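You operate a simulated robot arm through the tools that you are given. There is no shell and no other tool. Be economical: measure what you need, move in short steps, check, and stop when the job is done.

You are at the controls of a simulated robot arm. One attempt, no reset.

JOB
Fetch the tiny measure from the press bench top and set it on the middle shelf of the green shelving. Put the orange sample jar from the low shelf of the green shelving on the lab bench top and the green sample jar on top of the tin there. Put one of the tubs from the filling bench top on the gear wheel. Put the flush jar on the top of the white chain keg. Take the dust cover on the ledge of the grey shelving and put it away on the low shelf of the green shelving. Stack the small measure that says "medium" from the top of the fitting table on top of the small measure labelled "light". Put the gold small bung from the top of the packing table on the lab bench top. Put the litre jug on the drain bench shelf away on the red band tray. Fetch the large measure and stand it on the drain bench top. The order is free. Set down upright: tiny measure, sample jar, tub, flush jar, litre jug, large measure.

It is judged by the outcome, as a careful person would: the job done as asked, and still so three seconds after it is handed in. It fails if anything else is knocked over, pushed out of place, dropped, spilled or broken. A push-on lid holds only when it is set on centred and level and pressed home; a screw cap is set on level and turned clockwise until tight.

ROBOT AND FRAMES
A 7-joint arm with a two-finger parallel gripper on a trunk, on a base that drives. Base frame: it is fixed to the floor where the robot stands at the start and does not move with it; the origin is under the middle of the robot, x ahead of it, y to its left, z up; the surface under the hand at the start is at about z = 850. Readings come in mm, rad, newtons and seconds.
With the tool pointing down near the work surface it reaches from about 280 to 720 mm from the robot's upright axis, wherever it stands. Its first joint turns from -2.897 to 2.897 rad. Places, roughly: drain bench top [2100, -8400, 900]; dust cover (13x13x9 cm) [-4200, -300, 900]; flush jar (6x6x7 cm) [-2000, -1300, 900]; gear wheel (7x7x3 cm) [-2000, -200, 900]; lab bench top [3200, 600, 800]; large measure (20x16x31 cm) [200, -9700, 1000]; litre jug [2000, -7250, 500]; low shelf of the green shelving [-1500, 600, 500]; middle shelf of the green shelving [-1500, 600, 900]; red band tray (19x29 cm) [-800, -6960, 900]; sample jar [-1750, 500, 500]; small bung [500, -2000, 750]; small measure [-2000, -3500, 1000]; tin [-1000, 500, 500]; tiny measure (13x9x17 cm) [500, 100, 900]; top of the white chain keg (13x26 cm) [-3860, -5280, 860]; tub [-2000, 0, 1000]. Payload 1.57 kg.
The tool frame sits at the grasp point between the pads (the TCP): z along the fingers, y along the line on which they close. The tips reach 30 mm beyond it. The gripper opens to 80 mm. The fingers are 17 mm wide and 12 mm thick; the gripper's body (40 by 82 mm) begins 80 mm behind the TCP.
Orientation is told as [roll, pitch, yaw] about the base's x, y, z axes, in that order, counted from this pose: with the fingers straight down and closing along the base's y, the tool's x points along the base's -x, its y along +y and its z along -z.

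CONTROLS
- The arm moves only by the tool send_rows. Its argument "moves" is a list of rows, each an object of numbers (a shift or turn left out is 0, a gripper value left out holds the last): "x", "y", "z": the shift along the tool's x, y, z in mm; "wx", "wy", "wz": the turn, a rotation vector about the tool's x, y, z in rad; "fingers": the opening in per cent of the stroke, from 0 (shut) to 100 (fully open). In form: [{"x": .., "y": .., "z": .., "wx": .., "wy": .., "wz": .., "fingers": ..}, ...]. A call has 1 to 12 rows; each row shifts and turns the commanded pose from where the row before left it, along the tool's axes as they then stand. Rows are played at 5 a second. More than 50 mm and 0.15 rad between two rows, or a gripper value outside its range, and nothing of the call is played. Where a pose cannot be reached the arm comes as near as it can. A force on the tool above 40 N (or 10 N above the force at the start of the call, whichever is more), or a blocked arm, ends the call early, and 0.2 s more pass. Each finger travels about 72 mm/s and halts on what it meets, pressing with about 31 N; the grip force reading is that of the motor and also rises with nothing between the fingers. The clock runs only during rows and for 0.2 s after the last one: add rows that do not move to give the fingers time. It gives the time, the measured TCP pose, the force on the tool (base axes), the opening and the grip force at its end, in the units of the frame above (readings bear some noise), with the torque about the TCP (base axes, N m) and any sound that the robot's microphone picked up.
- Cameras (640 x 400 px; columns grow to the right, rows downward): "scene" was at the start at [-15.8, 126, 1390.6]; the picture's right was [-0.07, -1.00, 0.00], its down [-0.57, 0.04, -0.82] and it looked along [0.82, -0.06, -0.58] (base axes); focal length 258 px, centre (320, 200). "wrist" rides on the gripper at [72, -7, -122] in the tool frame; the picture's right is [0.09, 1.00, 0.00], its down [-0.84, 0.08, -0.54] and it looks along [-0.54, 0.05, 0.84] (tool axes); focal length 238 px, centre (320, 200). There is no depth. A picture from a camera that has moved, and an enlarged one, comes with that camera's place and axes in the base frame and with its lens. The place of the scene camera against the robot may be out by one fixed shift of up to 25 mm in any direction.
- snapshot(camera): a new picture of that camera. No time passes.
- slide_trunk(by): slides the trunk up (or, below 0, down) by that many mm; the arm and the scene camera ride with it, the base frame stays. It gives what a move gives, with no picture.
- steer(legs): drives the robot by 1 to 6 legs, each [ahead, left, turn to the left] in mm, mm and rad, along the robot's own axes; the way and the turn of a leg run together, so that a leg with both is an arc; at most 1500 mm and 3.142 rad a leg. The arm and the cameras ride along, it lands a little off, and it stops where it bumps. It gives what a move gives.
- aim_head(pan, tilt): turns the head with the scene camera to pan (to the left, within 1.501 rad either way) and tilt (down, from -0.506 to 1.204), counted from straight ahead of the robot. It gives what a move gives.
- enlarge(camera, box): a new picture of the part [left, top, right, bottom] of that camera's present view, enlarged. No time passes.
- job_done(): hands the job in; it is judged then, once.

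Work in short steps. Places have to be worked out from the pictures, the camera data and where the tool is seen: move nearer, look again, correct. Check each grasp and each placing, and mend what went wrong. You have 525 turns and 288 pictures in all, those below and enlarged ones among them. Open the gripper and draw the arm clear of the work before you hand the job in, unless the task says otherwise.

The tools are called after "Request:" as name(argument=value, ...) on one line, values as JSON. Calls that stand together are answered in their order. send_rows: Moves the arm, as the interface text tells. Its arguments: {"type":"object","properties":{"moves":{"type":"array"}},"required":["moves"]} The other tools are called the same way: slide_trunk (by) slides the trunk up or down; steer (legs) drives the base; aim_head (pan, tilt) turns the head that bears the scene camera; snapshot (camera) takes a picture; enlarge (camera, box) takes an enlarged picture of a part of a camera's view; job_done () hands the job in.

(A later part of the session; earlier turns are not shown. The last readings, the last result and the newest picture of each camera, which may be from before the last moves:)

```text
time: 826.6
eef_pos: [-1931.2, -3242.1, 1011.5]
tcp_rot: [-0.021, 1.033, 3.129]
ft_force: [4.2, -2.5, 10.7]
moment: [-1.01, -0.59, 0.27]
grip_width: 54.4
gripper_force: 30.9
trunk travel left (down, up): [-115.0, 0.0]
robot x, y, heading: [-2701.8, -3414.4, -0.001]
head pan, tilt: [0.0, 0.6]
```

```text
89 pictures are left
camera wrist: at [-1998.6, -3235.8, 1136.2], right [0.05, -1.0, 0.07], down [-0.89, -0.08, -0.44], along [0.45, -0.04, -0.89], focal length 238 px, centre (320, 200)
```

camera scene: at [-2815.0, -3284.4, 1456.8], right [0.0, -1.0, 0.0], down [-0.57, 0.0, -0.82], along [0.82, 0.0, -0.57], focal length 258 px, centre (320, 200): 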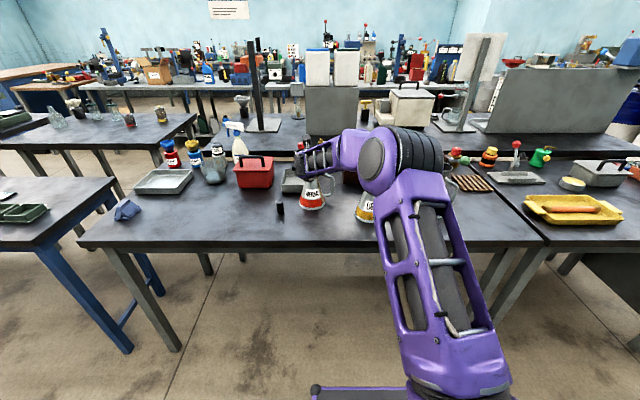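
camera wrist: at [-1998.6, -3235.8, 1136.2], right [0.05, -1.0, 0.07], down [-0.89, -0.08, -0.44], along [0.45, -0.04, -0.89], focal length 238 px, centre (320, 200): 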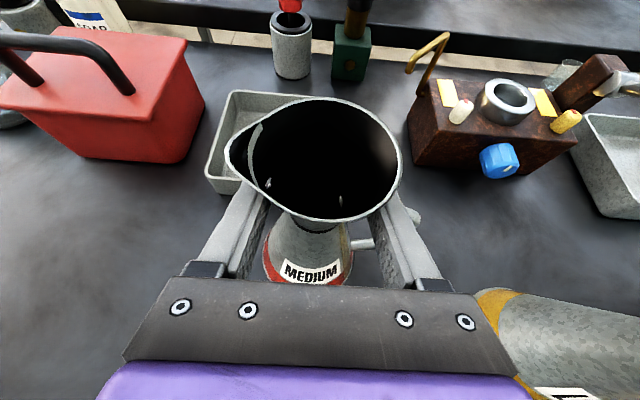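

Gripped the funnel (54 mm). Lift 40 mm and check.

Request:
send_rows(moves=[{"x": 8.5, "z": -5}, {"x": 13, "z": -8}, {"x": 13, "z": -8}, {}])

Request:
snapshot(camera="wrist")

Request:
enlarge(camera="scene", box=[260, 110, 420, 230])

```text
time: 827.6
eef_pos: [-1931.2, -3241.3, 1049.4]
tcp_rot: [-0.023, 1.03, 3.125]
ft_force: [0.7, 0.3, -2.2]
moment: [0.01, -0.01, 0.0]
grip_width: 54.1
gripper_force: 30.8
trunk travel left (down, up): [-115.0, 0.0]
robot x, y, heading: [-2697.0, -3416.8, -0.001]
head pan, tilt: [0.0, 0.6]
```

```text
88 pictures are left
camera wrist: at [-1997.9, -3236.0, 1173.9], right [0.05, -1.0, 0.07], down [-0.9, -0.08, -0.44], along [0.44, -0.04, -0.9], focal length 238 px, centre (320, 200)
```

wrist: 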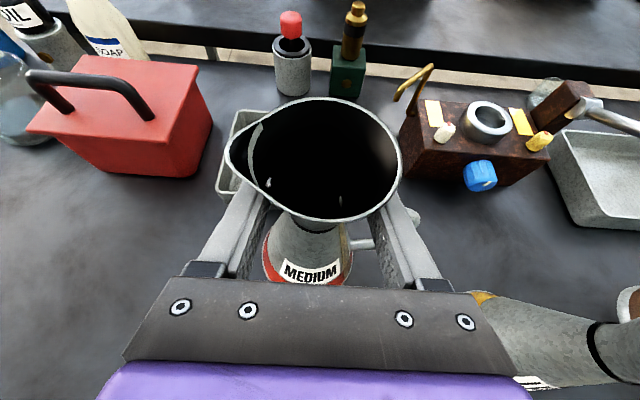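

```text
3.33 times, centred on (340, 170) of scene
camera zoom: at [-2713.5, -3284.5, 1456.8], right [0.0, -1.0, 0.0], down [-0.57, 0.0, -0.82], along [0.82, 0.0, -0.57], focal length 859 px, centre (253, 300)
```

zoom: 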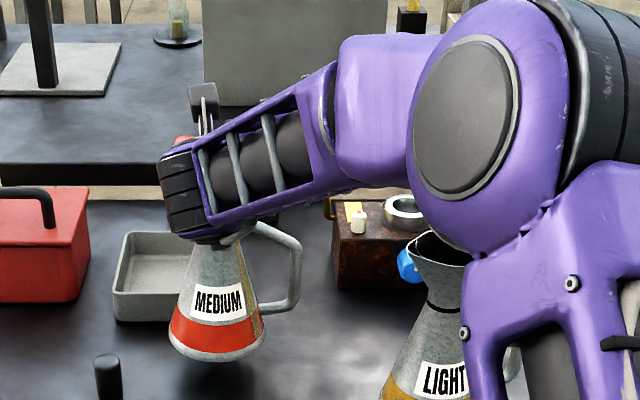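

MEDIUM held upright; LIGHT's label is confirmed. Raise and draw back to LIGHT's x (≈-2011) at z≈1225.

Request:
send_rows(moves=[{"x": 30, "z": -18}, {"x": 30, "z": -18}, {"x": 25, "z": -30}, {"x": 15, "z": -40}, {"x": 10, "z": -40}, {}])

Request:
snapshot(camera="wrist")

```text
time: 829.0
eef_pos: [-2001.6, -3244.3, 1220.4]
tcp_rot: [-0.023, 1.03, 3.125]
ft_force: [1.0, 0.6, -3.1]
moment: [0.02, -0.01, 0.0]
grip_width: 54.5
gripper_force: 30.8
trunk travel left (down, up): [-115.0, 0.0]
robot x, y, heading: [-2697.5, -3416.1, -0.003]
head pan, tilt: [0.0, 0.6]
```

```text
86 pictures are left
camera wrist: at [-2067.8, -3238.5, 1343.1], right [0.05, -1.0, 0.07], down [-0.9, -0.08, -0.44], along [0.44, -0.04, -0.9], focal length 238 px, centre (320, 200)
```

wrist: 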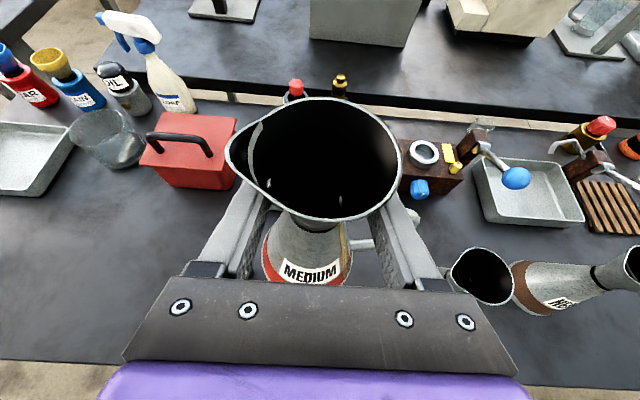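

LIGHT's mouth centre ≈(-2012,-3467). Raise 10 mm more, then strafe right 220.

Request:
send_rows(moves=[{"x": 5, "z": -16}, {"x": 8, "z": -5}, {}])

Request:
steer(legs=[[0, -218, 0]])

Request:
snapshot(camera="scene")

```text
time: 829.8
eef_pos: [-2010.9, -3245.1, 1242.1]
tcp_rot: [-0.023, 1.029, 3.127]
ft_force: [0.3, 0.5, -3.5]
moment: [0.0, 0.01, 0.0]
grip_width: 54.2
gripper_force: 31.2
trunk travel left (down, up): [-115.0, 0.0]
robot x, y, heading: [-2699.6, -3417.3, -0.001]
head pan, tilt: [0.0, 0.6]
```

```text
time: 832.6
eef_pos: [-2011.5, -3466.4, 1241.8]
tcp_rot: [-0.022, 1.029, 3.125]
ft_force: [-0.2, 0.7, -2.0]
moment: [0.0, 0.0, 0.01]
grip_width: 53.9
gripper_force: 30.9
trunk travel left (down, up): [-115.0, 0.0]
robot x, y, heading: [-2701.0, -3634.1, -0.004]
head pan, tilt: [0.0, 0.6]
```

```text
85 pictures are left
camera scene: at [-2713.7, -3503.8, 1456.8], right [0.0, -1.0, 0.0], down [-0.57, 0.0, -0.82], along [0.82, 0.0, -0.57], focal length 258 px, centre (320, 200)
```

scene: 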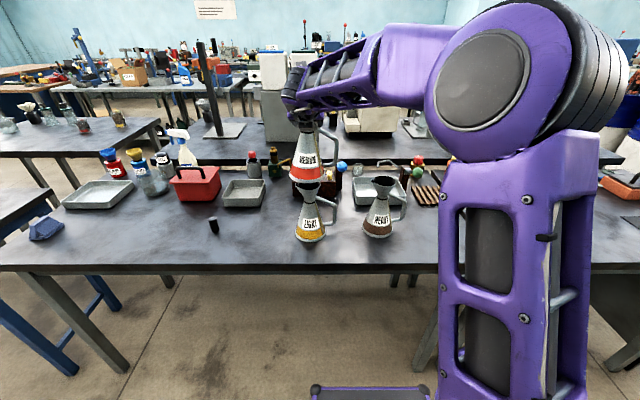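

Zoom to check alignment of MEDIUM above LIGHT.

Request:
enlarge(camera="scene", box=[250, 120, 370, 250])

Request:
enlarge(camera="wrist", box=[220, 80, 480, 300])

```text
3.08 times, centred on (310, 185) of scene
camera zoom: at [-2713.7, -3503.8, 1456.8], right [0.0, -1.0, 0.0], down [-0.57, 0.0, -0.82], along [0.82, 0.0, -0.57], focal length 793 px, centre (351, 246)
```

zoom: 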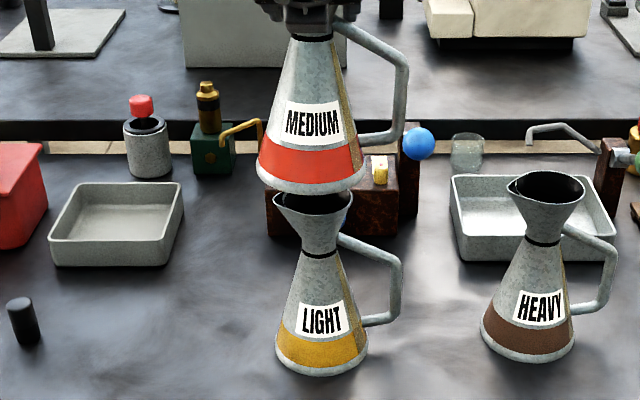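

```text
1.82 times, centred on (350, 190) of wrist
camera zoom: at [-2078.1, -3459.8, 1366.4], right [0.05, -1.0, 0.07], down [-0.9, -0.07, -0.44], along [0.44, -0.04, -0.9], focal length 433 px, centre (266, 218)
```

zoom: 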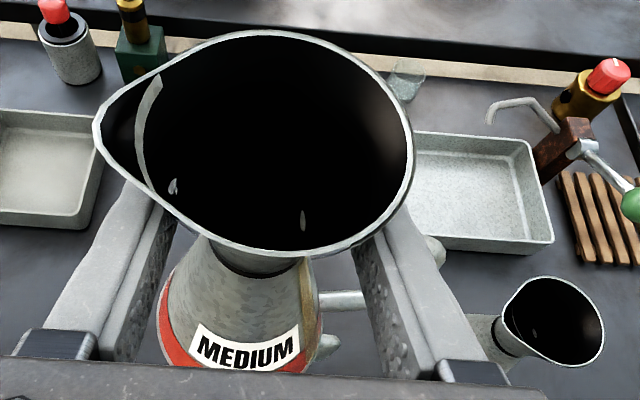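

MEDIUM needs ~4 mm right and ~3 mm back. Adjust and lower 25 mm, then check again.

Request:
send_rows(moves=[{"x": -1.5, "y": 4, "z": -2.6}, {"x": -11, "z": 6.4}, {"x": -10.5, "z": 6.2}, {}])

Request:
enlarge(camera="scene", box=[265, 140, 355, 250])

```text
time: 833.6
eef_pos: [-2013.9, -3467.5, 1219.0]
tcp_rot: [-0.025, 1.03, 3.122]
ft_force: [-0.9, -0.7, -2.5]
moment: [-0.01, -0.01, -0.01]
grip_width: 54.3
gripper_force: 31.3
trunk travel left (down, up): [-115.0, 0.0]
robot x, y, heading: [-2701.2, -3635.7, -0.002]
head pan, tilt: [0.0, 0.6]
```

```text
3.64 times, centred on (310, 195) of scene
camera zoom: at [-2713.6, -3503.8, 1456.8], right [0.0, -1.0, 0.0], down [-0.57, 0.0, -0.82], along [0.82, 0.0, -0.57], focal length 937 px, centre (356, 218)
```

zoom: 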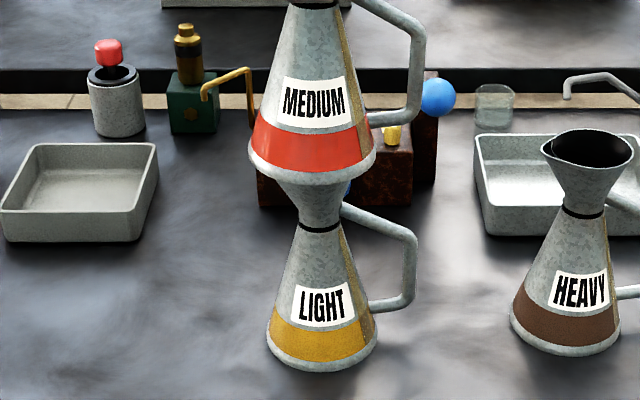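

Shift right 3 mm more and lower to contact in small steps.

Request:
send_rows(moves=[{"y": 3}, {"x": -4.3, "z": 2.6}, {"x": -3, "z": 1.8}, {}])

```text
time: 834.6
eef_pos: [-2013.6, -3471.6, 1210.3]
tcp_rot: [-0.022, 1.03, 3.124]
ft_force: [-0.4, -0.6, -2.9]
moment: [0.0, -0.01, -0.01]
grip_width: 54.3
gripper_force: 31.2
trunk travel left (down, up): [-115.0, 0.0]
robot x, y, heading: [-2694.9, -3635.2, -0.003]
head pan, tilt: [0.0, 0.6]
```

Request:
send_rows(moves=[{"x": -2.6, "z": 1.5}, {"x": -1.7, "z": 1}, {}])

```text
time: 835.4
eef_pos: [-2013.6, -3471.9, 1208.7]
tcp_rot: [-0.022, 1.036, 3.125]
ft_force: [1.1, 0.8, 17.3]
moment: [-0.48, -0.22, 0.0]
grip_width: 54.3
gripper_force: 31.4
trunk travel left (down, up): [-115.0, 0.0]
robot x, y, heading: [-2700.8, -3634.3, -0.004]
head pan, tilt: [0.0, 0.6]
```

Contact with LIGHT's rim at z≈1209. Check the alignment.

Request:
enlarge(camera="scene", box=[265, 140, 355, 250])

Request:
snapshot(camera="wrist")

```text
3.64 times, centred on (310, 195) of scene
camera zoom: at [-2715.3, -3504.1, 1457.1], right [0.0, -1.0, 0.0], down [-0.56, 0.0, -0.83], along [0.83, 0.0, -0.56], focal length 937 px, centre (356, 218)
```

zoom: 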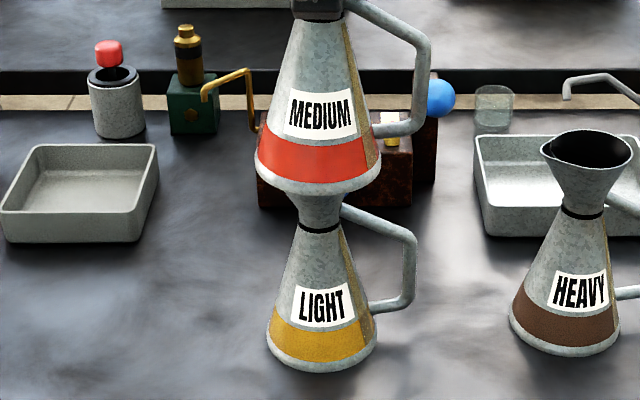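

```text
80 pictures are left
camera wrist: at [-2082.1, -3466.7, 1332.1], right [0.05, -1.0, 0.07], down [-0.89, -0.07, -0.45], along [0.45, -0.04, -0.89], focal length 238 px, centre (320, 200)
```

wrist: 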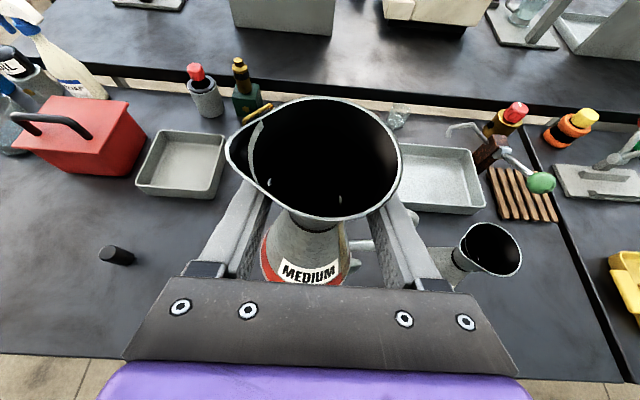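

Well aligned. Relieve slightly and open in small steps.

Request:
send_rows(moves=[{"x": -0.5}, {"fingers": 72}, {}, {"fingers": 80}, {"fingers": 90}, {}])

Request:
enlarge(camera="scene", box=[265, 130, 355, 240])

```text
time: 836.8
eef_pos: [-2014.2, -3472.3, 1203.3]
tcp_rot: [-0.024, 1.031, 3.123]
ft_force: [0.9, 0.7, -0.4]
moment: [-0.01, -0.03, 0.01]
grip_width: 72.2
gripper_force: 0.1
trunk travel left (down, up): [-115.0, 0.0]
robot x, y, heading: [-2700.9, -3632.5, 0.001]
head pan, tilt: [0.0, 0.6]
```

```text
3.64 times, centred on (310, 185) of scene
camera zoom: at [-2713.9, -3503.8, 1456.7], right [0.0, -1.0, 0.0], down [-0.56, 0.0, -0.83], along [0.83, 0.0, -0.56], focal length 937 px, centre (356, 254)
```

zoom: 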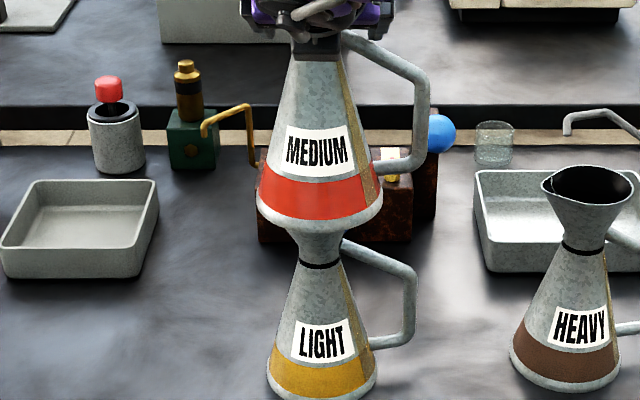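

Standing. Open fully and retract along the tool axis.

Request:
send_rows(moves=[{"fingers": 100}, {}, {"z": -20}, {"z": -25}, {"z": -35}, {"z": -40}, {}])

Request:
snapshot(camera="wrist")

Request:
enlarge(camera="scene", box=[265, 110, 375, 240])

```text
time: 838.4
eef_pos: [-2117.9, -3471.9, 1263.9]
tcp_rot: [-0.022, 1.03, 3.124]
ft_force: [0.0, -0.1, 0.2]
moment: [0.03, 0.02, -0.01]
grip_width: 80.1
gripper_force: 0.0
trunk travel left (down, up): [-115.0, 0.0]
robot x, y, heading: [-2696.0, -3634.0, -0.001]
head pan, tilt: [0.0, 0.6]
```

```text
78 pictures are left
camera wrist: at [-2185.3, -3466.2, 1388.7], right [0.05, -1.0, 0.07], down [-0.9, -0.07, -0.44], along [0.44, -0.04, -0.9], focal length 238 px, centre (320, 200)
```

wrist: 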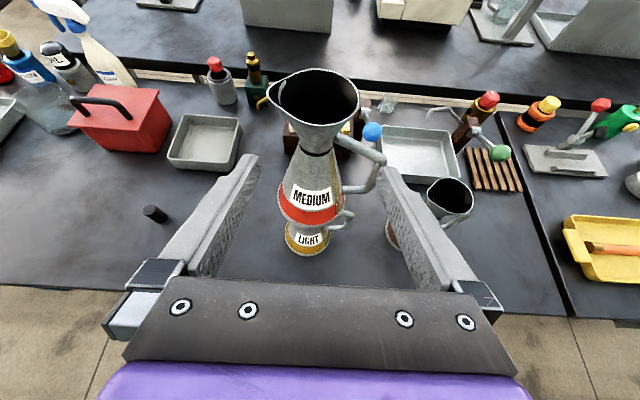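

```text
3.08 times, centred on (320, 175) of scene
camera zoom: at [-2714.2, -3503.8, 1456.8], right [0.0, -1.0, 0.0], down [-0.56, 0.0, -0.83], along [0.83, 0.0, -0.56], focal length 793 px, centre (320, 277)
```

zoom: 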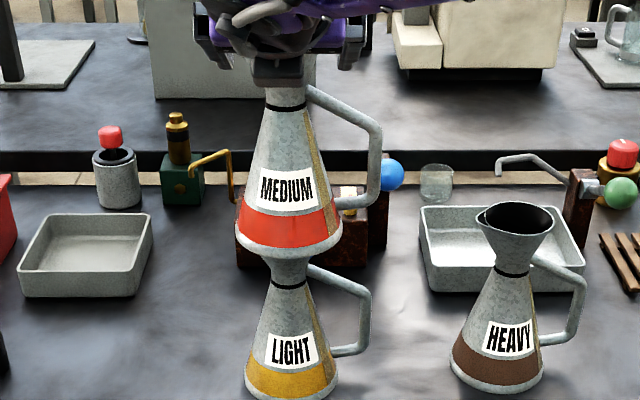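

Stack done: MEDIUM stands on LIGHT. Fold the arm and go explore the way to the drain bench.

Request:
send_rows(moves=[{"z": -40}, {"x": -30, "z": -20, "wy": -0.14}, {"x": -30, "z": -10, "wy": -0.14}, {"x": -30, "wy": -0.14}, {"x": -25, "z": 15, "wy": -0.14}, {"x": -15, "z": 15, "wy": -0.14}, {"z": 20, "wy": -0.1}, {}])

Request:
slide_trunk(by=-65)

Request:
steer(legs=[[-120, 0, 0], [0, -1250, 0]])

Request:
aim_head(pan=-0.5, tilt=0.35)

Request:
snapshot(camera="scene")

```text
time: 840.2
eef_pos: [-2242.7, -3471.4, 1209.9]
tcp_rot: [-0.035, 0.429, 3.126]
ft_force: [-0.3, 3.6, -0.7]
moment: [-0.34, -0.09, -0.13]
grip_width: 79.8
gripper_force: 0.1
out of reach, approached as far as the arm can: row 5, 6, 7
trunk travel left (down, up): [-115.0, 0.0]
robot x, y, heading: [-2701.9, -3634.7, -0.005]
head pan, tilt: [0.0, 0.6]
```

```text
time: 841.2
eef_pos: [-2243.2, -3474.0, 1145.9]
tcp_rot: [-0.04, 0.427, 3.127]
ft_force: [-0.8, 0.3, -0.4]
moment: [0.01, -0.01, 0.0]
grip_width: 80.1
gripper_force: 0.0
trunk travel left (down, up): [-50.0, 65.0]
robot x, y, heading: [-2696.4, -3639.6, -0.001]
head pan, tilt: [0.0, 0.6]
```

```text
time: 854.4
eef_pos: [-2366.6, -4734.2, 1146.2]
tcp_rot: [-0.041, 0.428, 3.13]
ft_force: [1.2, 0.8, -0.8]
moment: [0.02, -0.02, -0.01]
grip_width: 80.1
gripper_force: 0.1
trunk travel left (down, up): [-50.0, 65.0]
robot x, y, heading: [-2823.2, -4896.9, 0.005]
head pan, tilt: [0.0, 0.6]
```

```text
time: 855.3
eef_pos: [-2364.5, -4733.0, 1144.6]
tcp_rot: [-0.041, 0.427, 3.133]
ft_force: [0.0, -1.1, 0.4]
moment: [-0.01, 0.03, 0.01]
grip_width: 79.9
gripper_force: 0.0
trunk travel left (down, up): [-50.0, 65.0]
robot x, y, heading: [-2819.9, -4896.6, 0.0]
head pan, tilt: [-0.499, 0.351]
```

```text
76 pictures are left
camera scene: at [-2843.1, -4809.5, 1414.5], right [-0.48, -0.88, 0.0], down [-0.3, 0.16, -0.94], along [0.82, -0.45, -0.34], focal length 258 px, centre (320, 200)
```

scene: 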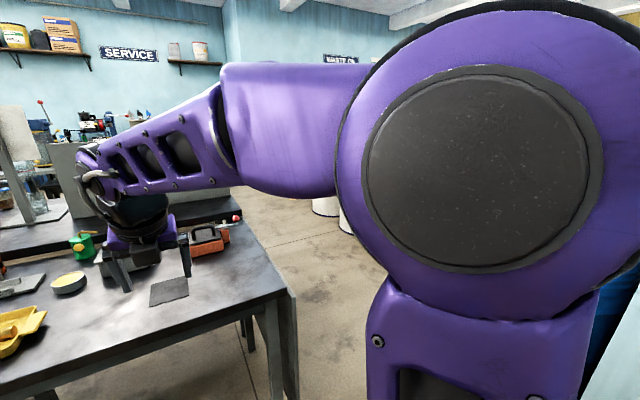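

The table ends at y≈-5056; a cross aisle lies beyond. Strafe to y≈-5650 and drive east.

Request:
steer(legs=[[0, -750, 0], [1100, 0, 0]])

Request:
snapshot(camera="scene")

```text
time: 868.2
eef_pos: [-1276.4, -5513.6, 1146.2]
tcp_rot: [-0.039, 0.428, 3.114]
ft_force: [-0.9, -0.1, 0.2]
moment: [-0.02, -0.03, 0.01]
grip_width: 80.2
gripper_force: 0.1
trunk travel left (down, up): [-50.0, 65.0]
robot x, y, heading: [-1736.7, -5672.0, -0.017]
head pan, tilt: [-0.499, 0.351]
```

```text
75 pictures are left
camera scene: at [-1755.9, -5583.3, 1414.5], right [-0.49, -0.87, 0.0], down [-0.3, 0.17, -0.94], along [0.82, -0.46, -0.34], focal length 258 px, centre (320, 200)
```

scene: 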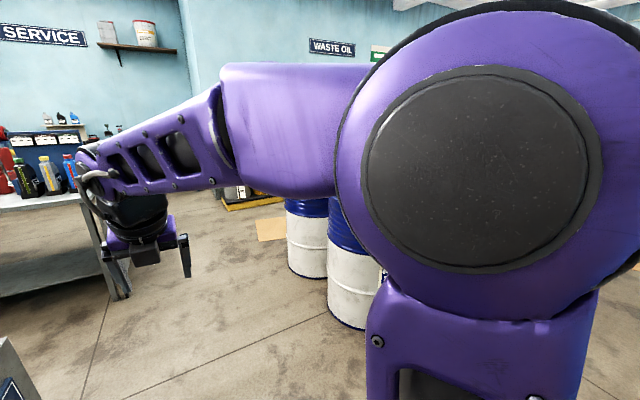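

Drums stand near (-646,-6442) and (0,-6432). Continue east and look.

Request:
steer(legs=[[1450, 0, 0.017]])

Request:
aim_head(pan=-0.2, tilt=0.35)

Request:
snapshot(camera="scene")

```text
time: 875.6
eef_pos: [193.7, -5521.8, 1145.2]
tcp_rot: [-0.04, 0.428, 3.127]
ft_force: [-0.6, -0.5, -0.2]
moment: [-0.01, 0.03, 0.0]
grip_width: 80.3
gripper_force: 0.1
trunk travel left (down, up): [-50.0, 65.0]
robot x, y, heading: [-266.5, -5685.1, -0.004]
head pan, tilt: [-0.499, 0.351]
```

```text
time: 876.4
eef_pos: [194.1, -5521.2, 1145.3]
tcp_rot: [-0.04, 0.427, 3.128]
ft_force: [0.5, 0.1, 0.4]
moment: [-0.02, 0.0, -0.03]
grip_width: 80.0
gripper_force: 0.0
trunk travel left (down, up): [-50.0, 65.0]
robot x, y, heading: [-264.5, -5684.1, 0.006]
head pan, tilt: [-0.201, 0.351]
```

```text
74 pictures are left
camera scene: at [-275.3, -5571.0, 1414.5], right [-0.2, -0.98, 0.0], down [-0.34, 0.07, -0.94], along [0.92, -0.19, -0.34], focal length 258 px, centre (320, 200)
```

scene: 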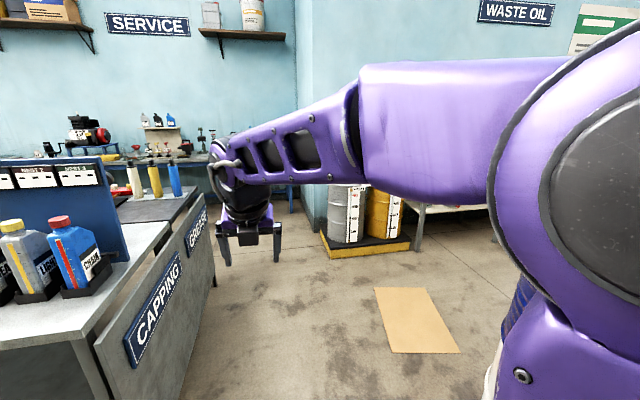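

Go east to x≈900, then turn south and look.

Request:
steer(legs=[[1150, 0, 0], [0, 0, -1.57]])

Request:
aim_head(pan=0.0, tilt=0.4)

Request:
snapshot(camera="scene")

```text
time: 886.1
eef_pos: [1025.7, -6181.5, 1145.1]
tcp_rot: [-0.041, 0.428, 1.52]
ft_force: [0.7, -0.2, -0.8]
moment: [0.03, 0.0, 0.06]
grip_width: 79.9
gripper_force: 0.0
trunk travel left (down, up): [-50.0, 65.0]
robot x, y, heading: [882.8, -5717.1, -1.612]
head pan, tilt: [-0.201, 0.351]
```

```text
time: 886.8
eef_pos: [1026.3, -6180.4, 1145.3]
tcp_rot: [-0.041, 0.429, 1.519]
ft_force: [0.0, 0.3, 0.6]
moment: [0.01, 0.02, 0.0]
grip_width: 80.4
gripper_force: 0.2
trunk travel left (down, up): [-50.0, 65.0]
robot x, y, heading: [881.4, -5717.4, -1.612]
head pan, tilt: [0.0, 0.4]
```

```text
73 pictures are left
camera scene: at [1006.4, -5734.5, 1410.3], right [-1.0, 0.05, 0.0], down [0.02, 0.39, -0.92], along [-0.05, -0.92, -0.39], focal length 258 px, centre (320, 200)
```

scene: 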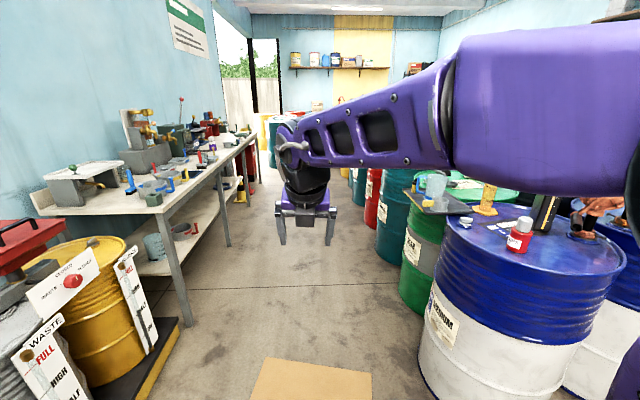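

The drain bench is on the left (front edge x≈1640, y −6800…−8900) with a shelf below; drums on the right. Drive south between them and face the bench.

Request:
steer(legs=[[0, 0, 0.04], [1400, 0, 0], [0, 0, 1.57]])

Request:
snapshot(camera="scene")

```text
time: 897.9
eef_pos: [1355.8, -6887.4, 1144.8]
tcp_rot: [-0.04, 0.427, -3.105]
ft_force: [1.1, 0.5, -0.6]
moment: [0.02, 0.01, -0.02]
grip_width: 80.1
gripper_force: 0.1
trunk travel left (down, up): [-50.0, 65.0]
robot x, y, heading: [907.8, -7071.8, 0.051]
head pan, tilt: [0.0, 0.4]
```

```text
72 pictures are left
camera scene: at [890.9, -6942.2, 1410.2], right [0.04, -1.0, 0.0], down [-0.39, -0.02, -0.92], along [0.92, 0.04, -0.39], focal length 258 px, centre (320, 200)
```

scene: 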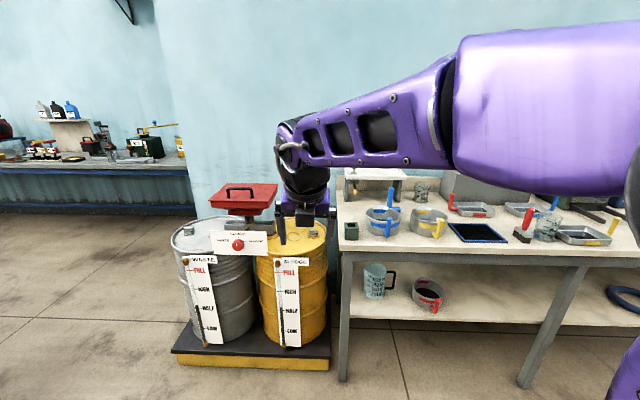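

Request:
enlarge(camera="scene", box=[330, 160, 530, 330])

```text
2.35 times, centred on (430, 245) of scene
camera zoom: at [890.9, -6942.2, 1410.2], right [0.04, -1.0, 0.0], down [-0.39, -0.02, -0.92], along [0.92, 0.04, -0.39], focal length 606 px, centre (61, 94)
```

zoom: 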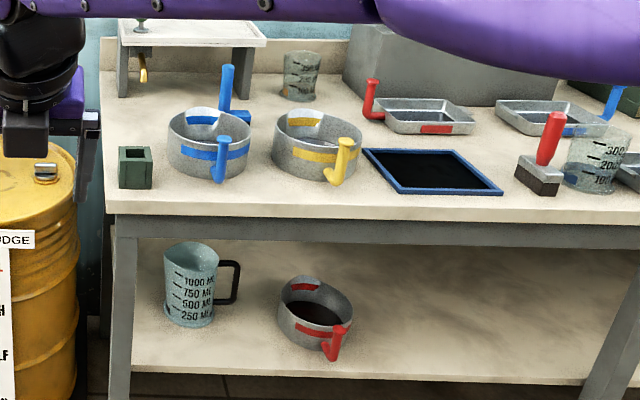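

The litre jug (≈103 mm wide, black handle on the right) stands at ≈(1869,-7167) on the shelf; I must take it by the handle bar at ≈y −7242. Bring the arm into the low flat pose in the free aisle.

Request:
slide_trunk(by=-50)

Request:
send_rows(moves=[{"z": 45, "wy": 0.1}, {"z": 45, "wy": 0.1}, {"z": 45, "wy": 0.1}, {"z": 45, "wy": 0.1}, {"x": -40, "z": 25, "wy": 0.1}, {"x": -40, "z": 25, "wy": 0.1}, {"x": -40, "z": 25, "wy": 0.1}, {"x": -40, "z": 25, "wy": 0.1}, {"x": -45, "z": 15}, {"x": -45, "z": 15}, {"x": -45, "z": 15}, {}])

```text
time: 898.9
eef_pos: [1358.1, -6887.9, 1095.9]
tcp_rot: [-0.039, 0.426, -3.105]
ft_force: [0.0, -0.6, 0.1]
moment: [-0.01, 0.0, 0.0]
grip_width: 79.9
gripper_force: 0.2
trunk travel left (down, up): [0.0, 115.0]
robot x, y, heading: [907.7, -7072.6, 0.051]
head pan, tilt: [0.0, 0.4]
```

```text
time: 901.5
eef_pos: [1438.1, -6796.7, 681.9]
tcp_rot: [-0.087, 1.212, 3.097]
ft_force: [0.4, -0.1, 0.2]
moment: [0.03, 0.0, -0.01]
grip_width: 80.1
gripper_force: 0.1
out of reach, approached as far as the arm can: row 8, 9, 10, 11
trunk travel left (down, up): [0.0, 115.0]
robot x, y, heading: [909.9, -7076.3, 0.051]
head pan, tilt: [0.0, 0.4]
```

The arm again prefers a left offset; continue lowering with a left shift.

Request:
send_rows(moves=[{"y": -40, "x": -10}, {"y": -25, "x": -30, "z": 10}, {"y": -15, "x": -40, "z": 12}, {"y": -10, "x": -25, "z": 8}, {}])

Request:
snapshot(camera="wrist")

Request:
snapshot(camera="scene")

```text
time: 902.6
eef_pos: [1425.3, -6694.3, 587.7]
tcp_rot: [-0.097, 1.22, 3.096]
ft_force: [-0.5, -0.2, -0.1]
moment: [0.01, 0.01, 0.05]
grip_width: 80.0
gripper_force: 0.0
out of reach, approached as far as the arm can: row 3, 4
trunk travel left (down, up): [0.0, 115.0]
robot x, y, heading: [906.8, -7075.2, 0.043]
head pan, tilt: [0.0, 0.4]
```

```text
70 pictures are left
camera wrist: at [1335.3, -6694.2, 696.0], right [0.08, -1.0, 0.05], down [-0.79, -0.09, -0.6], along [0.61, 0.01, -0.8], focal length 238 px, centre (320, 200)
```

wrist: 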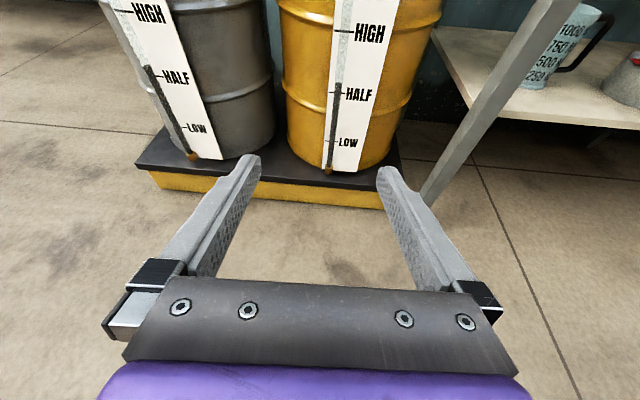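

```text
69 pictures are left
camera scene: at [890.8, -6941.4, 1360.0], right [0.05, -1.0, 0.0], down [-0.39, -0.02, -0.92], along [0.92, 0.04, -0.39], focal length 258 px, centre (320, 200)
```

scene: 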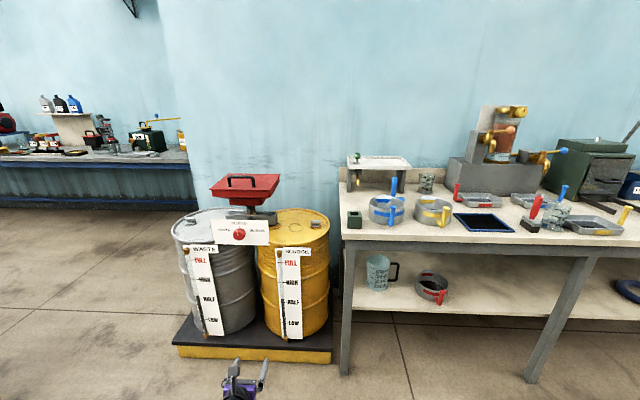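

Scene view is now clear: handle bar ≈(1877,-7253, z≈590). Straighten the tool, strafe right 555 and move in.

Request:
send_rows(moves=[{"wz": -0.036, "fingers": 75}, {}])

Request:
steer(legs=[[0, -555, -0.043], [180, 0, 0]])

Request:
snapshot(camera="wrist")

```text
time: 903.2
eef_pos: [1424.1, -6693.8, 587.4]
tcp_rot: [-0.05, 1.225, -3.132]
ft_force: [-0.5, -0.2, -0.6]
moment: [0.0, 0.02, 0.01]
grip_width: 60.1
gripper_force: 0.0
trunk travel left (down, up): [0.0, 115.0]
robot x, y, heading: [908.7, -7074.6, 0.051]
head pan, tilt: [0.0, 0.4]
```

```text
time: 910.2
eef_pos: [1632.5, -7260.1, 587.1]
tcp_rot: [-0.051, 1.225, 3.121]
ft_force: [-0.1, 0.4, -0.1]
moment: [0.02, 0.01, -0.01]
grip_width: 60.0
gripper_force: 0.1
trunk travel left (down, up): [0.0, 115.0]
robot x, y, heading: [1106.9, -7626.9, 0.026]
head pan, tilt: [0.0, 0.4]
```

```text
68 pictures are left
camera wrist: at [1542.8, -7258.0, 696.2], right [0.06, -1.0, 0.07], down [-0.79, -0.09, -0.6], along [0.61, -0.02, -0.79], focal length 238 px, centre (320, 200)
```

wrist: 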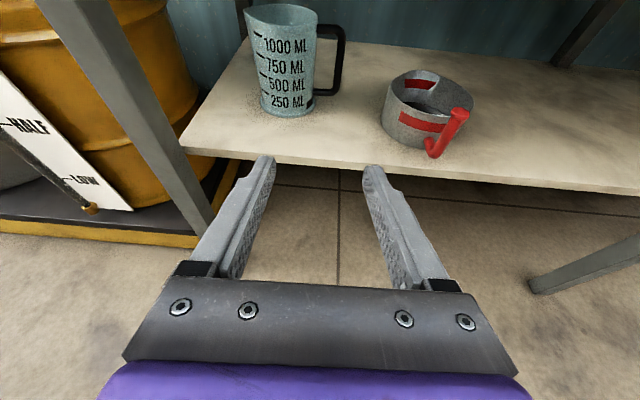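

Take a second wrist view closer for triangulation.

Request:
steer(legs=[[110, 0, -0.026]])

Request:
snapshot(camera="wrist")

```text
time: 911.4
eef_pos: [1752.2, -7275.1, 585.8]
tcp_rot: [-0.051, 1.226, 3.095]
ft_force: [0.1, -0.4, 0.3]
moment: [-0.02, 0.0, 0.0]
grip_width: 59.7
gripper_force: 0.0
trunk travel left (down, up): [0.0, 115.0]
robot x, y, heading: [1216.5, -7625.2, -0.01]
head pan, tilt: [0.0, 0.4]
```

```text
67 pictures are left
camera wrist: at [1663.2, -7269.2, 696.2], right [0.03, -1.0, 0.07], down [-0.79, -0.07, -0.6], along [0.61, -0.04, -0.79], focal length 238 px, centre (320, 200)
```

wrist: 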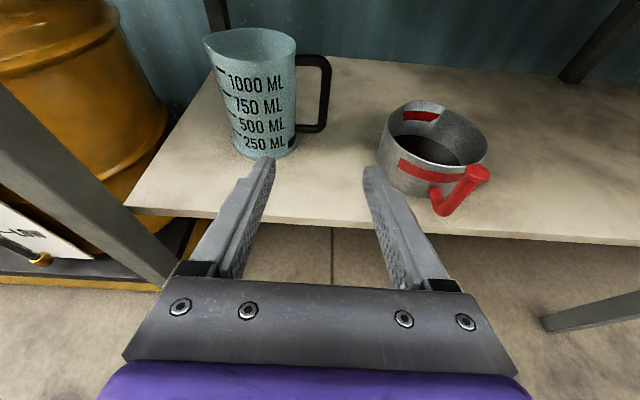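

Triangulated: shelf z≈443, handle bar at ≈(1980,-7280), z 480–565. The base can go partly under the bench, so drive 110 ahead, set the opening to 34 mm and lower.

Request:
send_rows(moves=[{"fingers": 43, "x": -15, "z": 5}, {"x": -15, "z": 5}, {}])

Request:
steer(legs=[[90, 0, 0.01]])

Request:
snapshot(camera="wrist")

```text
time: 912.2
eef_pos: [1752.2, -7274.4, 554.7]
tcp_rot: [-0.048, 1.223, 3.097]
ft_force: [-0.5, -0.7, 0.0]
moment: [-0.04, 0.0, 0.02]
grip_width: 34.8
gripper_force: 0.0
trunk travel left (down, up): [0.0, 115.0]
robot x, y, heading: [1212.1, -7627.5, 0.0]
head pan, tilt: [0.0, 0.4]
```

```text
time: 913.3
eef_pos: [1838.8, -7269.3, 555.6]
tcp_rot: [-0.047, 1.225, 3.102]
ft_force: [0.8, -0.3, -0.5]
moment: [0.0, -0.01, -0.02]
grip_width: 34.4
gripper_force: 0.1
trunk travel left (down, up): [0.0, 115.0]
robot x, y, heading: [1302.5, -7624.7, 0.003]
head pan, tilt: [0.0, 0.4]
```

```text
66 pictures are left
camera wrist: at [1748.2, -7264.9, 664.2], right [0.04, -1.0, 0.07], down [-0.79, -0.07, -0.6], along [0.61, -0.03, -0.79], focal length 238 px, centre (320, 200)
```

wrist: 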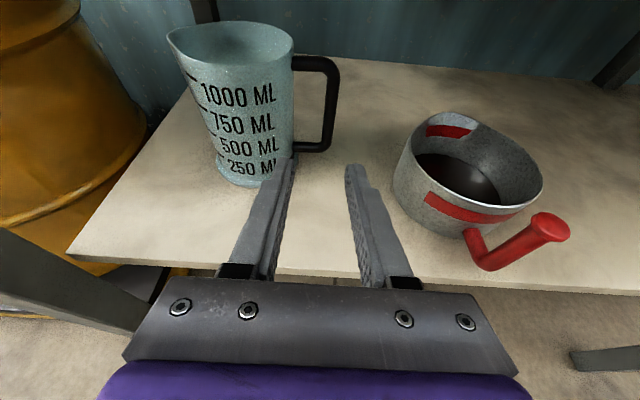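

Bar at ≈(1980,-7277,533). Shift right 13, advance ~95 and lower, then re-check.

Request:
send_rows(moves=[{"y": 13}, {"x": 4, "z": 33}, {"x": 4, "z": 33}, {"x": 4, "z": 33}, {}])

Request:
snapshot(camera="wrist")

```text
time: 914.5
eef_pos: [1934.4, -7273.7, 536.2]
tcp_rot: [-0.047, 1.223, 3.105]
ft_force: [-0.4, -0.9, 0.6]
moment: [-0.01, 0.0, 0.0]
grip_width: 34.2
gripper_force: 0.1
out of reach, approached as far as the arm can: row 1
trunk travel left (down, up): [0.0, 115.0]
robot x, y, heading: [1302.9, -7627.1, 0.001]
head pan, tilt: [0.0, 0.4]
```

```text
65 pictures are left
camera wrist: at [1845.3, -7268.6, 643.6], right [0.04, -1.0, 0.07], down [-0.79, -0.07, -0.6], along [0.61, -0.03, -0.79], focal length 238 px, centre (320, 200)
```

wrist: 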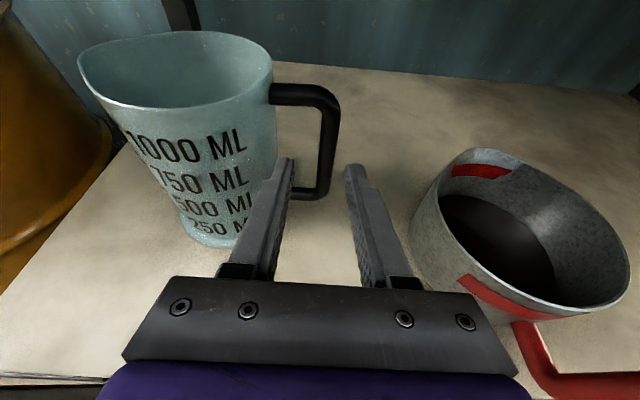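

Shift right 4 and advance 45 mm, then close on the bar.

Request:
send_rows(moves=[{"x": 5, "y": 4, "z": 14}, {"x": 5, "z": 14}, {"x": 5, "z": 14}, {"fingers": 0}, {}, {}, {}])

Request:
snapshot(camera="wrist")

```text
time: 916.1
eef_pos: [1977.1, -7276.5, 532.9]
tcp_rot: [-0.047, 1.223, 3.103]
ft_force: [0.1, -1.0, -0.1]
moment: [-0.2, 0.0, -0.02]
grip_width: 13.3
gripper_force: 29.9
trunk travel left (down, up): [0.0, 115.0]
robot x, y, heading: [1307.1, -7628.5, 0.005]
head pan, tilt: [0.0, 0.4]
```

```text
64 pictures are left
camera wrist: at [1888.0, -7272.1, 642.5], right [0.04, -1.0, 0.07], down [-0.79, -0.07, -0.6], along [0.61, -0.03, -0.79], focal length 238 px, centre (320, 200)
```

wrist: 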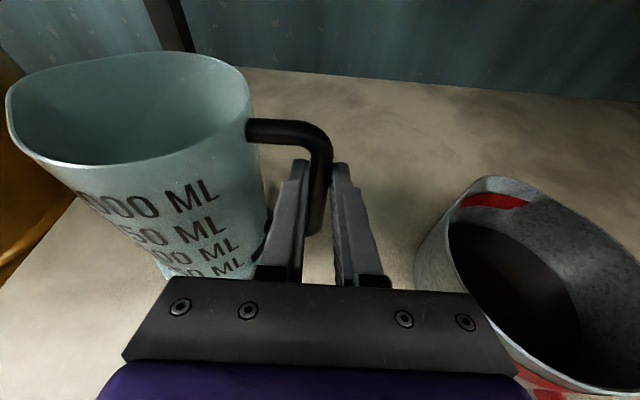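

Handle gripped (13 mm). Lift 20 mm slowly and see whether it tilts.

Request:
send_rows(moves=[{"x": 5, "z": -2}, {"x": 7, "z": -2.5}, {"x": 7, "z": -2.5}, {}, {}])

Request:
snapshot(camera="wrist")

```text
time: 917.3
eef_pos: [1978.8, -7278.6, 553.2]
tcp_rot: [-0.047, 1.224, 3.103]
ft_force: [-0.3, -0.2, -2.4]
moment: [-0.16, 0.06, 0.0]
grip_width: 13.2
gripper_force: 30.0
trunk travel left (down, up): [0.0, 115.0]
robot x, y, heading: [1303.9, -7623.3, 0.003]
head pan, tilt: [0.0, 0.4]
```

```text
63 pictures are left
camera wrist: at [1889.5, -7273.1, 662.5], right [0.04, -1.0, 0.07], down [-0.79, -0.07, -0.6], along [0.61, -0.03, -0.79], focal length 238 px, centre (320, 200)
```

wrist: 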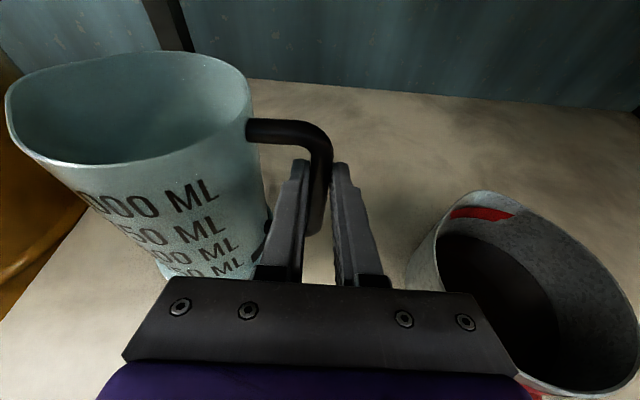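

Held firmly. Lift a bit more and back out from under the bench.

Request:
send_rows(moves=[{"x": 15, "z": -5}, {"x": 15, "z": -5}, {}])

Request:
steer(legs=[[-420, 0, 0]])

Request:
snapshot(camera="scene")

```text
time: 918.1
eef_pos: [1980.5, -7278.8, 583.9]
tcp_rot: [-0.05, 1.224, 3.103]
ft_force: [-1.2, 0.8, -2.5]
moment: [-0.2, 0.03, 0.02]
grip_width: 13.4
gripper_force: 29.8
trunk travel left (down, up): [0.0, 115.0]
robot x, y, heading: [1305.7, -7626.9, 0.0]
head pan, tilt: [0.0, 0.4]
```

```text
time: 920.7
eef_pos: [1562.7, -7279.0, 584.6]
tcp_rot: [-0.048, 1.225, 3.108]
ft_force: [-0.8, 0.3, -1.2]
moment: [-0.2, 0.04, 0.04]
grip_width: 13.3
gripper_force: 30.1
trunk travel left (down, up): [0.0, 115.0]
robot x, y, heading: [890.9, -7627.6, 0.002]
head pan, tilt: [0.0, 0.4]
```

```text
62 pictures are left
camera scene: at [875.9, -7494.8, 1360.0], right [0.0, -1.0, 0.0], down [-0.39, 0.0, -0.92], along [0.92, 0.0, -0.39], focal length 258 px, centre (320, 200)
```

scene: 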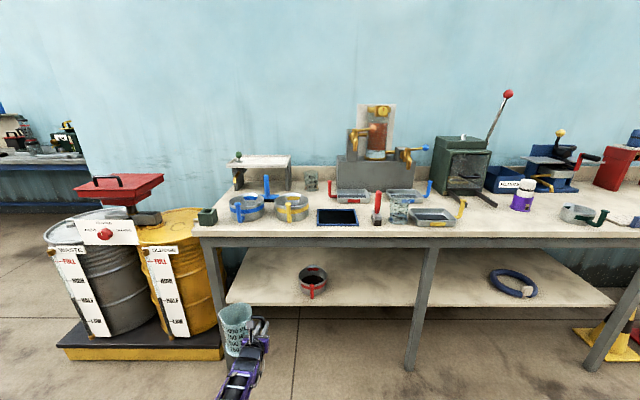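

Raise the arm (drifting right as it rises) and the trunk for travel.

Request:
send_rows(moves=[{"x": 38, "y": 15, "z": -20}, {"x": 38, "y": 15, "z": -20}, {"x": 38, "y": 15, "z": -20}, {"x": 38, "y": 15, "z": -20}, {"x": 38, "y": 15, "z": -20}, {"x": 38, "y": 15, "z": -20}, {"x": 38, "y": 15, "z": -20}, {"x": 38, "y": 15, "z": -20}, {}])

Request:
slide_trunk(by=115)

Request:
snapshot(camera="wrist")

```text
time: 922.7
eef_pos: [1517.4, -7406.7, 925.6]
tcp_rot: [-0.044, 1.224, 3.11]
ft_force: [-0.5, -1.2, -1.7]
moment: [-0.21, 0.08, 0.03]
grip_width: 13.2
gripper_force: 29.3
trunk travel left (down, up): [0.0, 115.0]
robot x, y, heading: [884.9, -7630.3, 0.001]
head pan, tilt: [0.0, 0.4]
```

```text
time: 924.1
eef_pos: [1517.4, -7406.2, 1040.9]
tcp_rot: [-0.045, 1.223, 3.107]
ft_force: [0.8, -0.2, -2.5]
moment: [-0.17, 0.04, -0.01]
grip_width: 13.1
gripper_force: 29.8
trunk travel left (down, up): [-115.0, 0.0]
robot x, y, heading: [888.3, -7628.8, 0.003]
head pan, tilt: [0.0, 0.4]
```

```text
61 pictures are left
camera wrist: at [1427.9, -7402.1, 1149.5], right [0.04, -1.0, 0.07], down [-0.79, -0.07, -0.6], along [0.61, -0.03, -0.79], focal length 238 px, centre (320, 200)
```

wrist: 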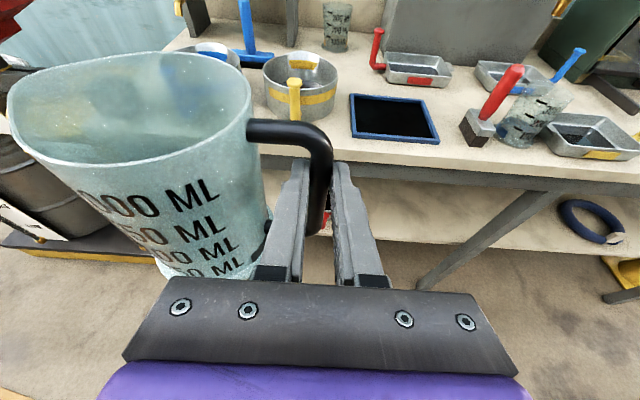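

Jug is steady. Drive north, then reverse west along the cross aisle toward the tray's place near (-800,-6960).

Request:
steer(legs=[[0, 1000, 0], [0, 960, 0], [-1200, 0, 0], [-1200, 0, 0]])

Request:
aim_head(pan=-1.3, tilt=0.4)

Request:
snapshot(camera="scene")

```text
time: 954.5
eef_pos: [-922.2, -5514.6, 1040.6]
tcp_rot: [-0.046, 1.224, 3.104]
ft_force: [-0.7, -0.6, -2.2]
moment: [-0.17, 0.06, 0.02]
grip_width: 13.2
gripper_force: 30.1
trunk travel left (down, up): [-115.0, 0.0]
robot x, y, heading: [-1554.5, -5729.3, 0.002]
head pan, tilt: [0.0, 0.4]
```

```text
time: 955.9
eef_pos: [-923.0, -5513.0, 1042.0]
tcp_rot: [-0.046, 1.223, 3.103]
ft_force: [0.3, -0.7, -2.5]
moment: [-0.21, 0.05, -0.01]
grip_width: 13.4
gripper_force: 29.5
trunk travel left (down, up): [-115.0, 0.0]
robot x, y, heading: [-1553.8, -5733.0, 0.004]
head pan, tilt: [-1.3, 0.4]
```

```text
60 pictures are left
camera scene: at [-1632.9, -5689.0, 1475.0], right [-0.96, -0.27, 0.0], down [-0.1, 0.37, -0.92], along [0.25, -0.89, -0.39], focal length 258 px, centre (320, 200)
```

scene: 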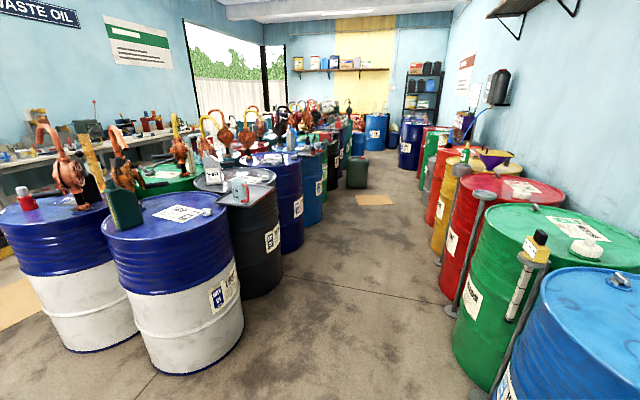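

A tray lies on the black drum near (-750,-7000). Zoom in.

Request:
enlarge(camera="scene", box=[180, 140, 320, 240])

```text
4.00 times, centred on (250, 190) of scene
camera zoom: at [-1632.9, -5689.0, 1475.0], right [-0.96, -0.27, 0.0], down [-0.1, 0.37, -0.92], along [0.25, -0.89, -0.39], focal length 1031 px, centre (600, 240)
```

zoom: 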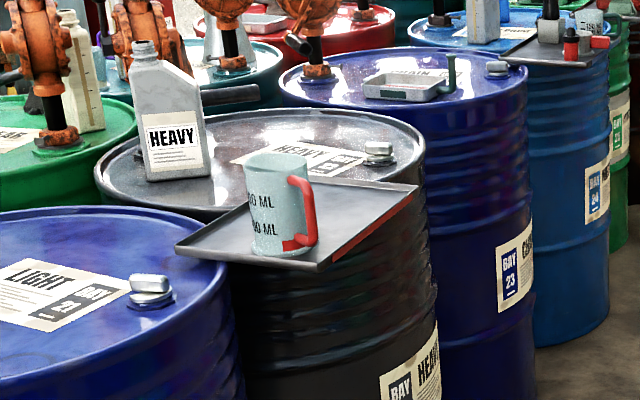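

The tray on the black drum carries a small red-handled jug at its north end (≈(-855,-6836)); its south part is free. I'll set the litre jug axis near (-825,-7005). Retract the arm and strafe south in the aisle.

Request:
send_rows(moves=[{"x": -10, "z": -28}, {"x": -10, "z": -28}, {"x": -10, "z": -28}, {}])

Request:
steer(legs=[[-60, 0, 0], [0, -800, 0]])

Request:
aim_head(pan=-0.2, tilt=0.55)

Request:
snapshot(camera="scene")

```text
time: 956.9
eef_pos: [-1012.7, -5514.4, 1041.4]
tcp_rot: [-0.047, 1.223, 3.104]
ft_force: [-0.8, 0.0, -1.4]
moment: [-0.21, 0.09, -0.01]
grip_width: 13.3
gripper_force: 30.0
trunk travel left (down, up): [-115.0, 0.0]
robot x, y, heading: [-1554.1, -5730.5, 0.0]
head pan, tilt: [-1.3, 0.4]
```

```text
time: 965.6
eef_pos: [-1075.3, -6320.4, 1042.4]
tcp_rot: [-0.047, 1.223, 3.09]
ft_force: [-0.7, 0.9, -2.4]
moment: [-0.2, 0.05, 0.02]
grip_width: 13.4
gripper_force: 29.5
trunk travel left (down, up): [-115.0, 0.0]
robot x, y, heading: [-1622.2, -6528.2, -0.015]
head pan, tilt: [-1.3, 0.4]
```

```text
time: 966.9
eef_pos: [-1076.1, -6321.5, 1042.1]
tcp_rot: [-0.046, 1.221, 3.091]
ft_force: [0.2, 0.3, -2.4]
moment: [-0.17, 0.05, 0.01]
grip_width: 13.4
gripper_force: 30.3
trunk travel left (down, up): [-115.0, 0.0]
robot x, y, heading: [-1619.2, -6527.2, -0.014]
head pan, tilt: [-0.201, 0.55]
```

```text
58 pictures are left
camera scene: at [-1633.9, -6417.5, 1461.3], right [-0.21, -0.98, 0.0], down [-0.51, 0.11, -0.85], along [0.83, -0.18, -0.52], focal length 258 px, centre (320, 200)
```

scene: 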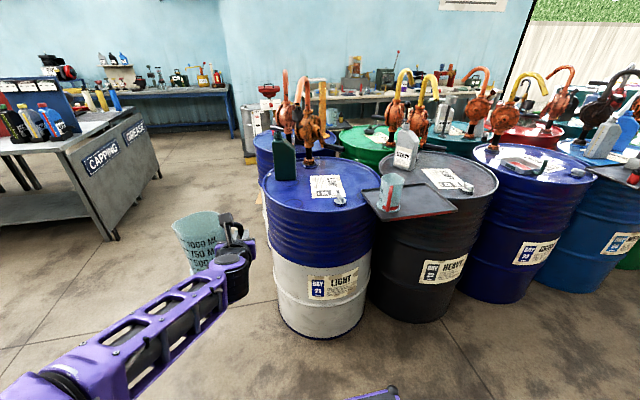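

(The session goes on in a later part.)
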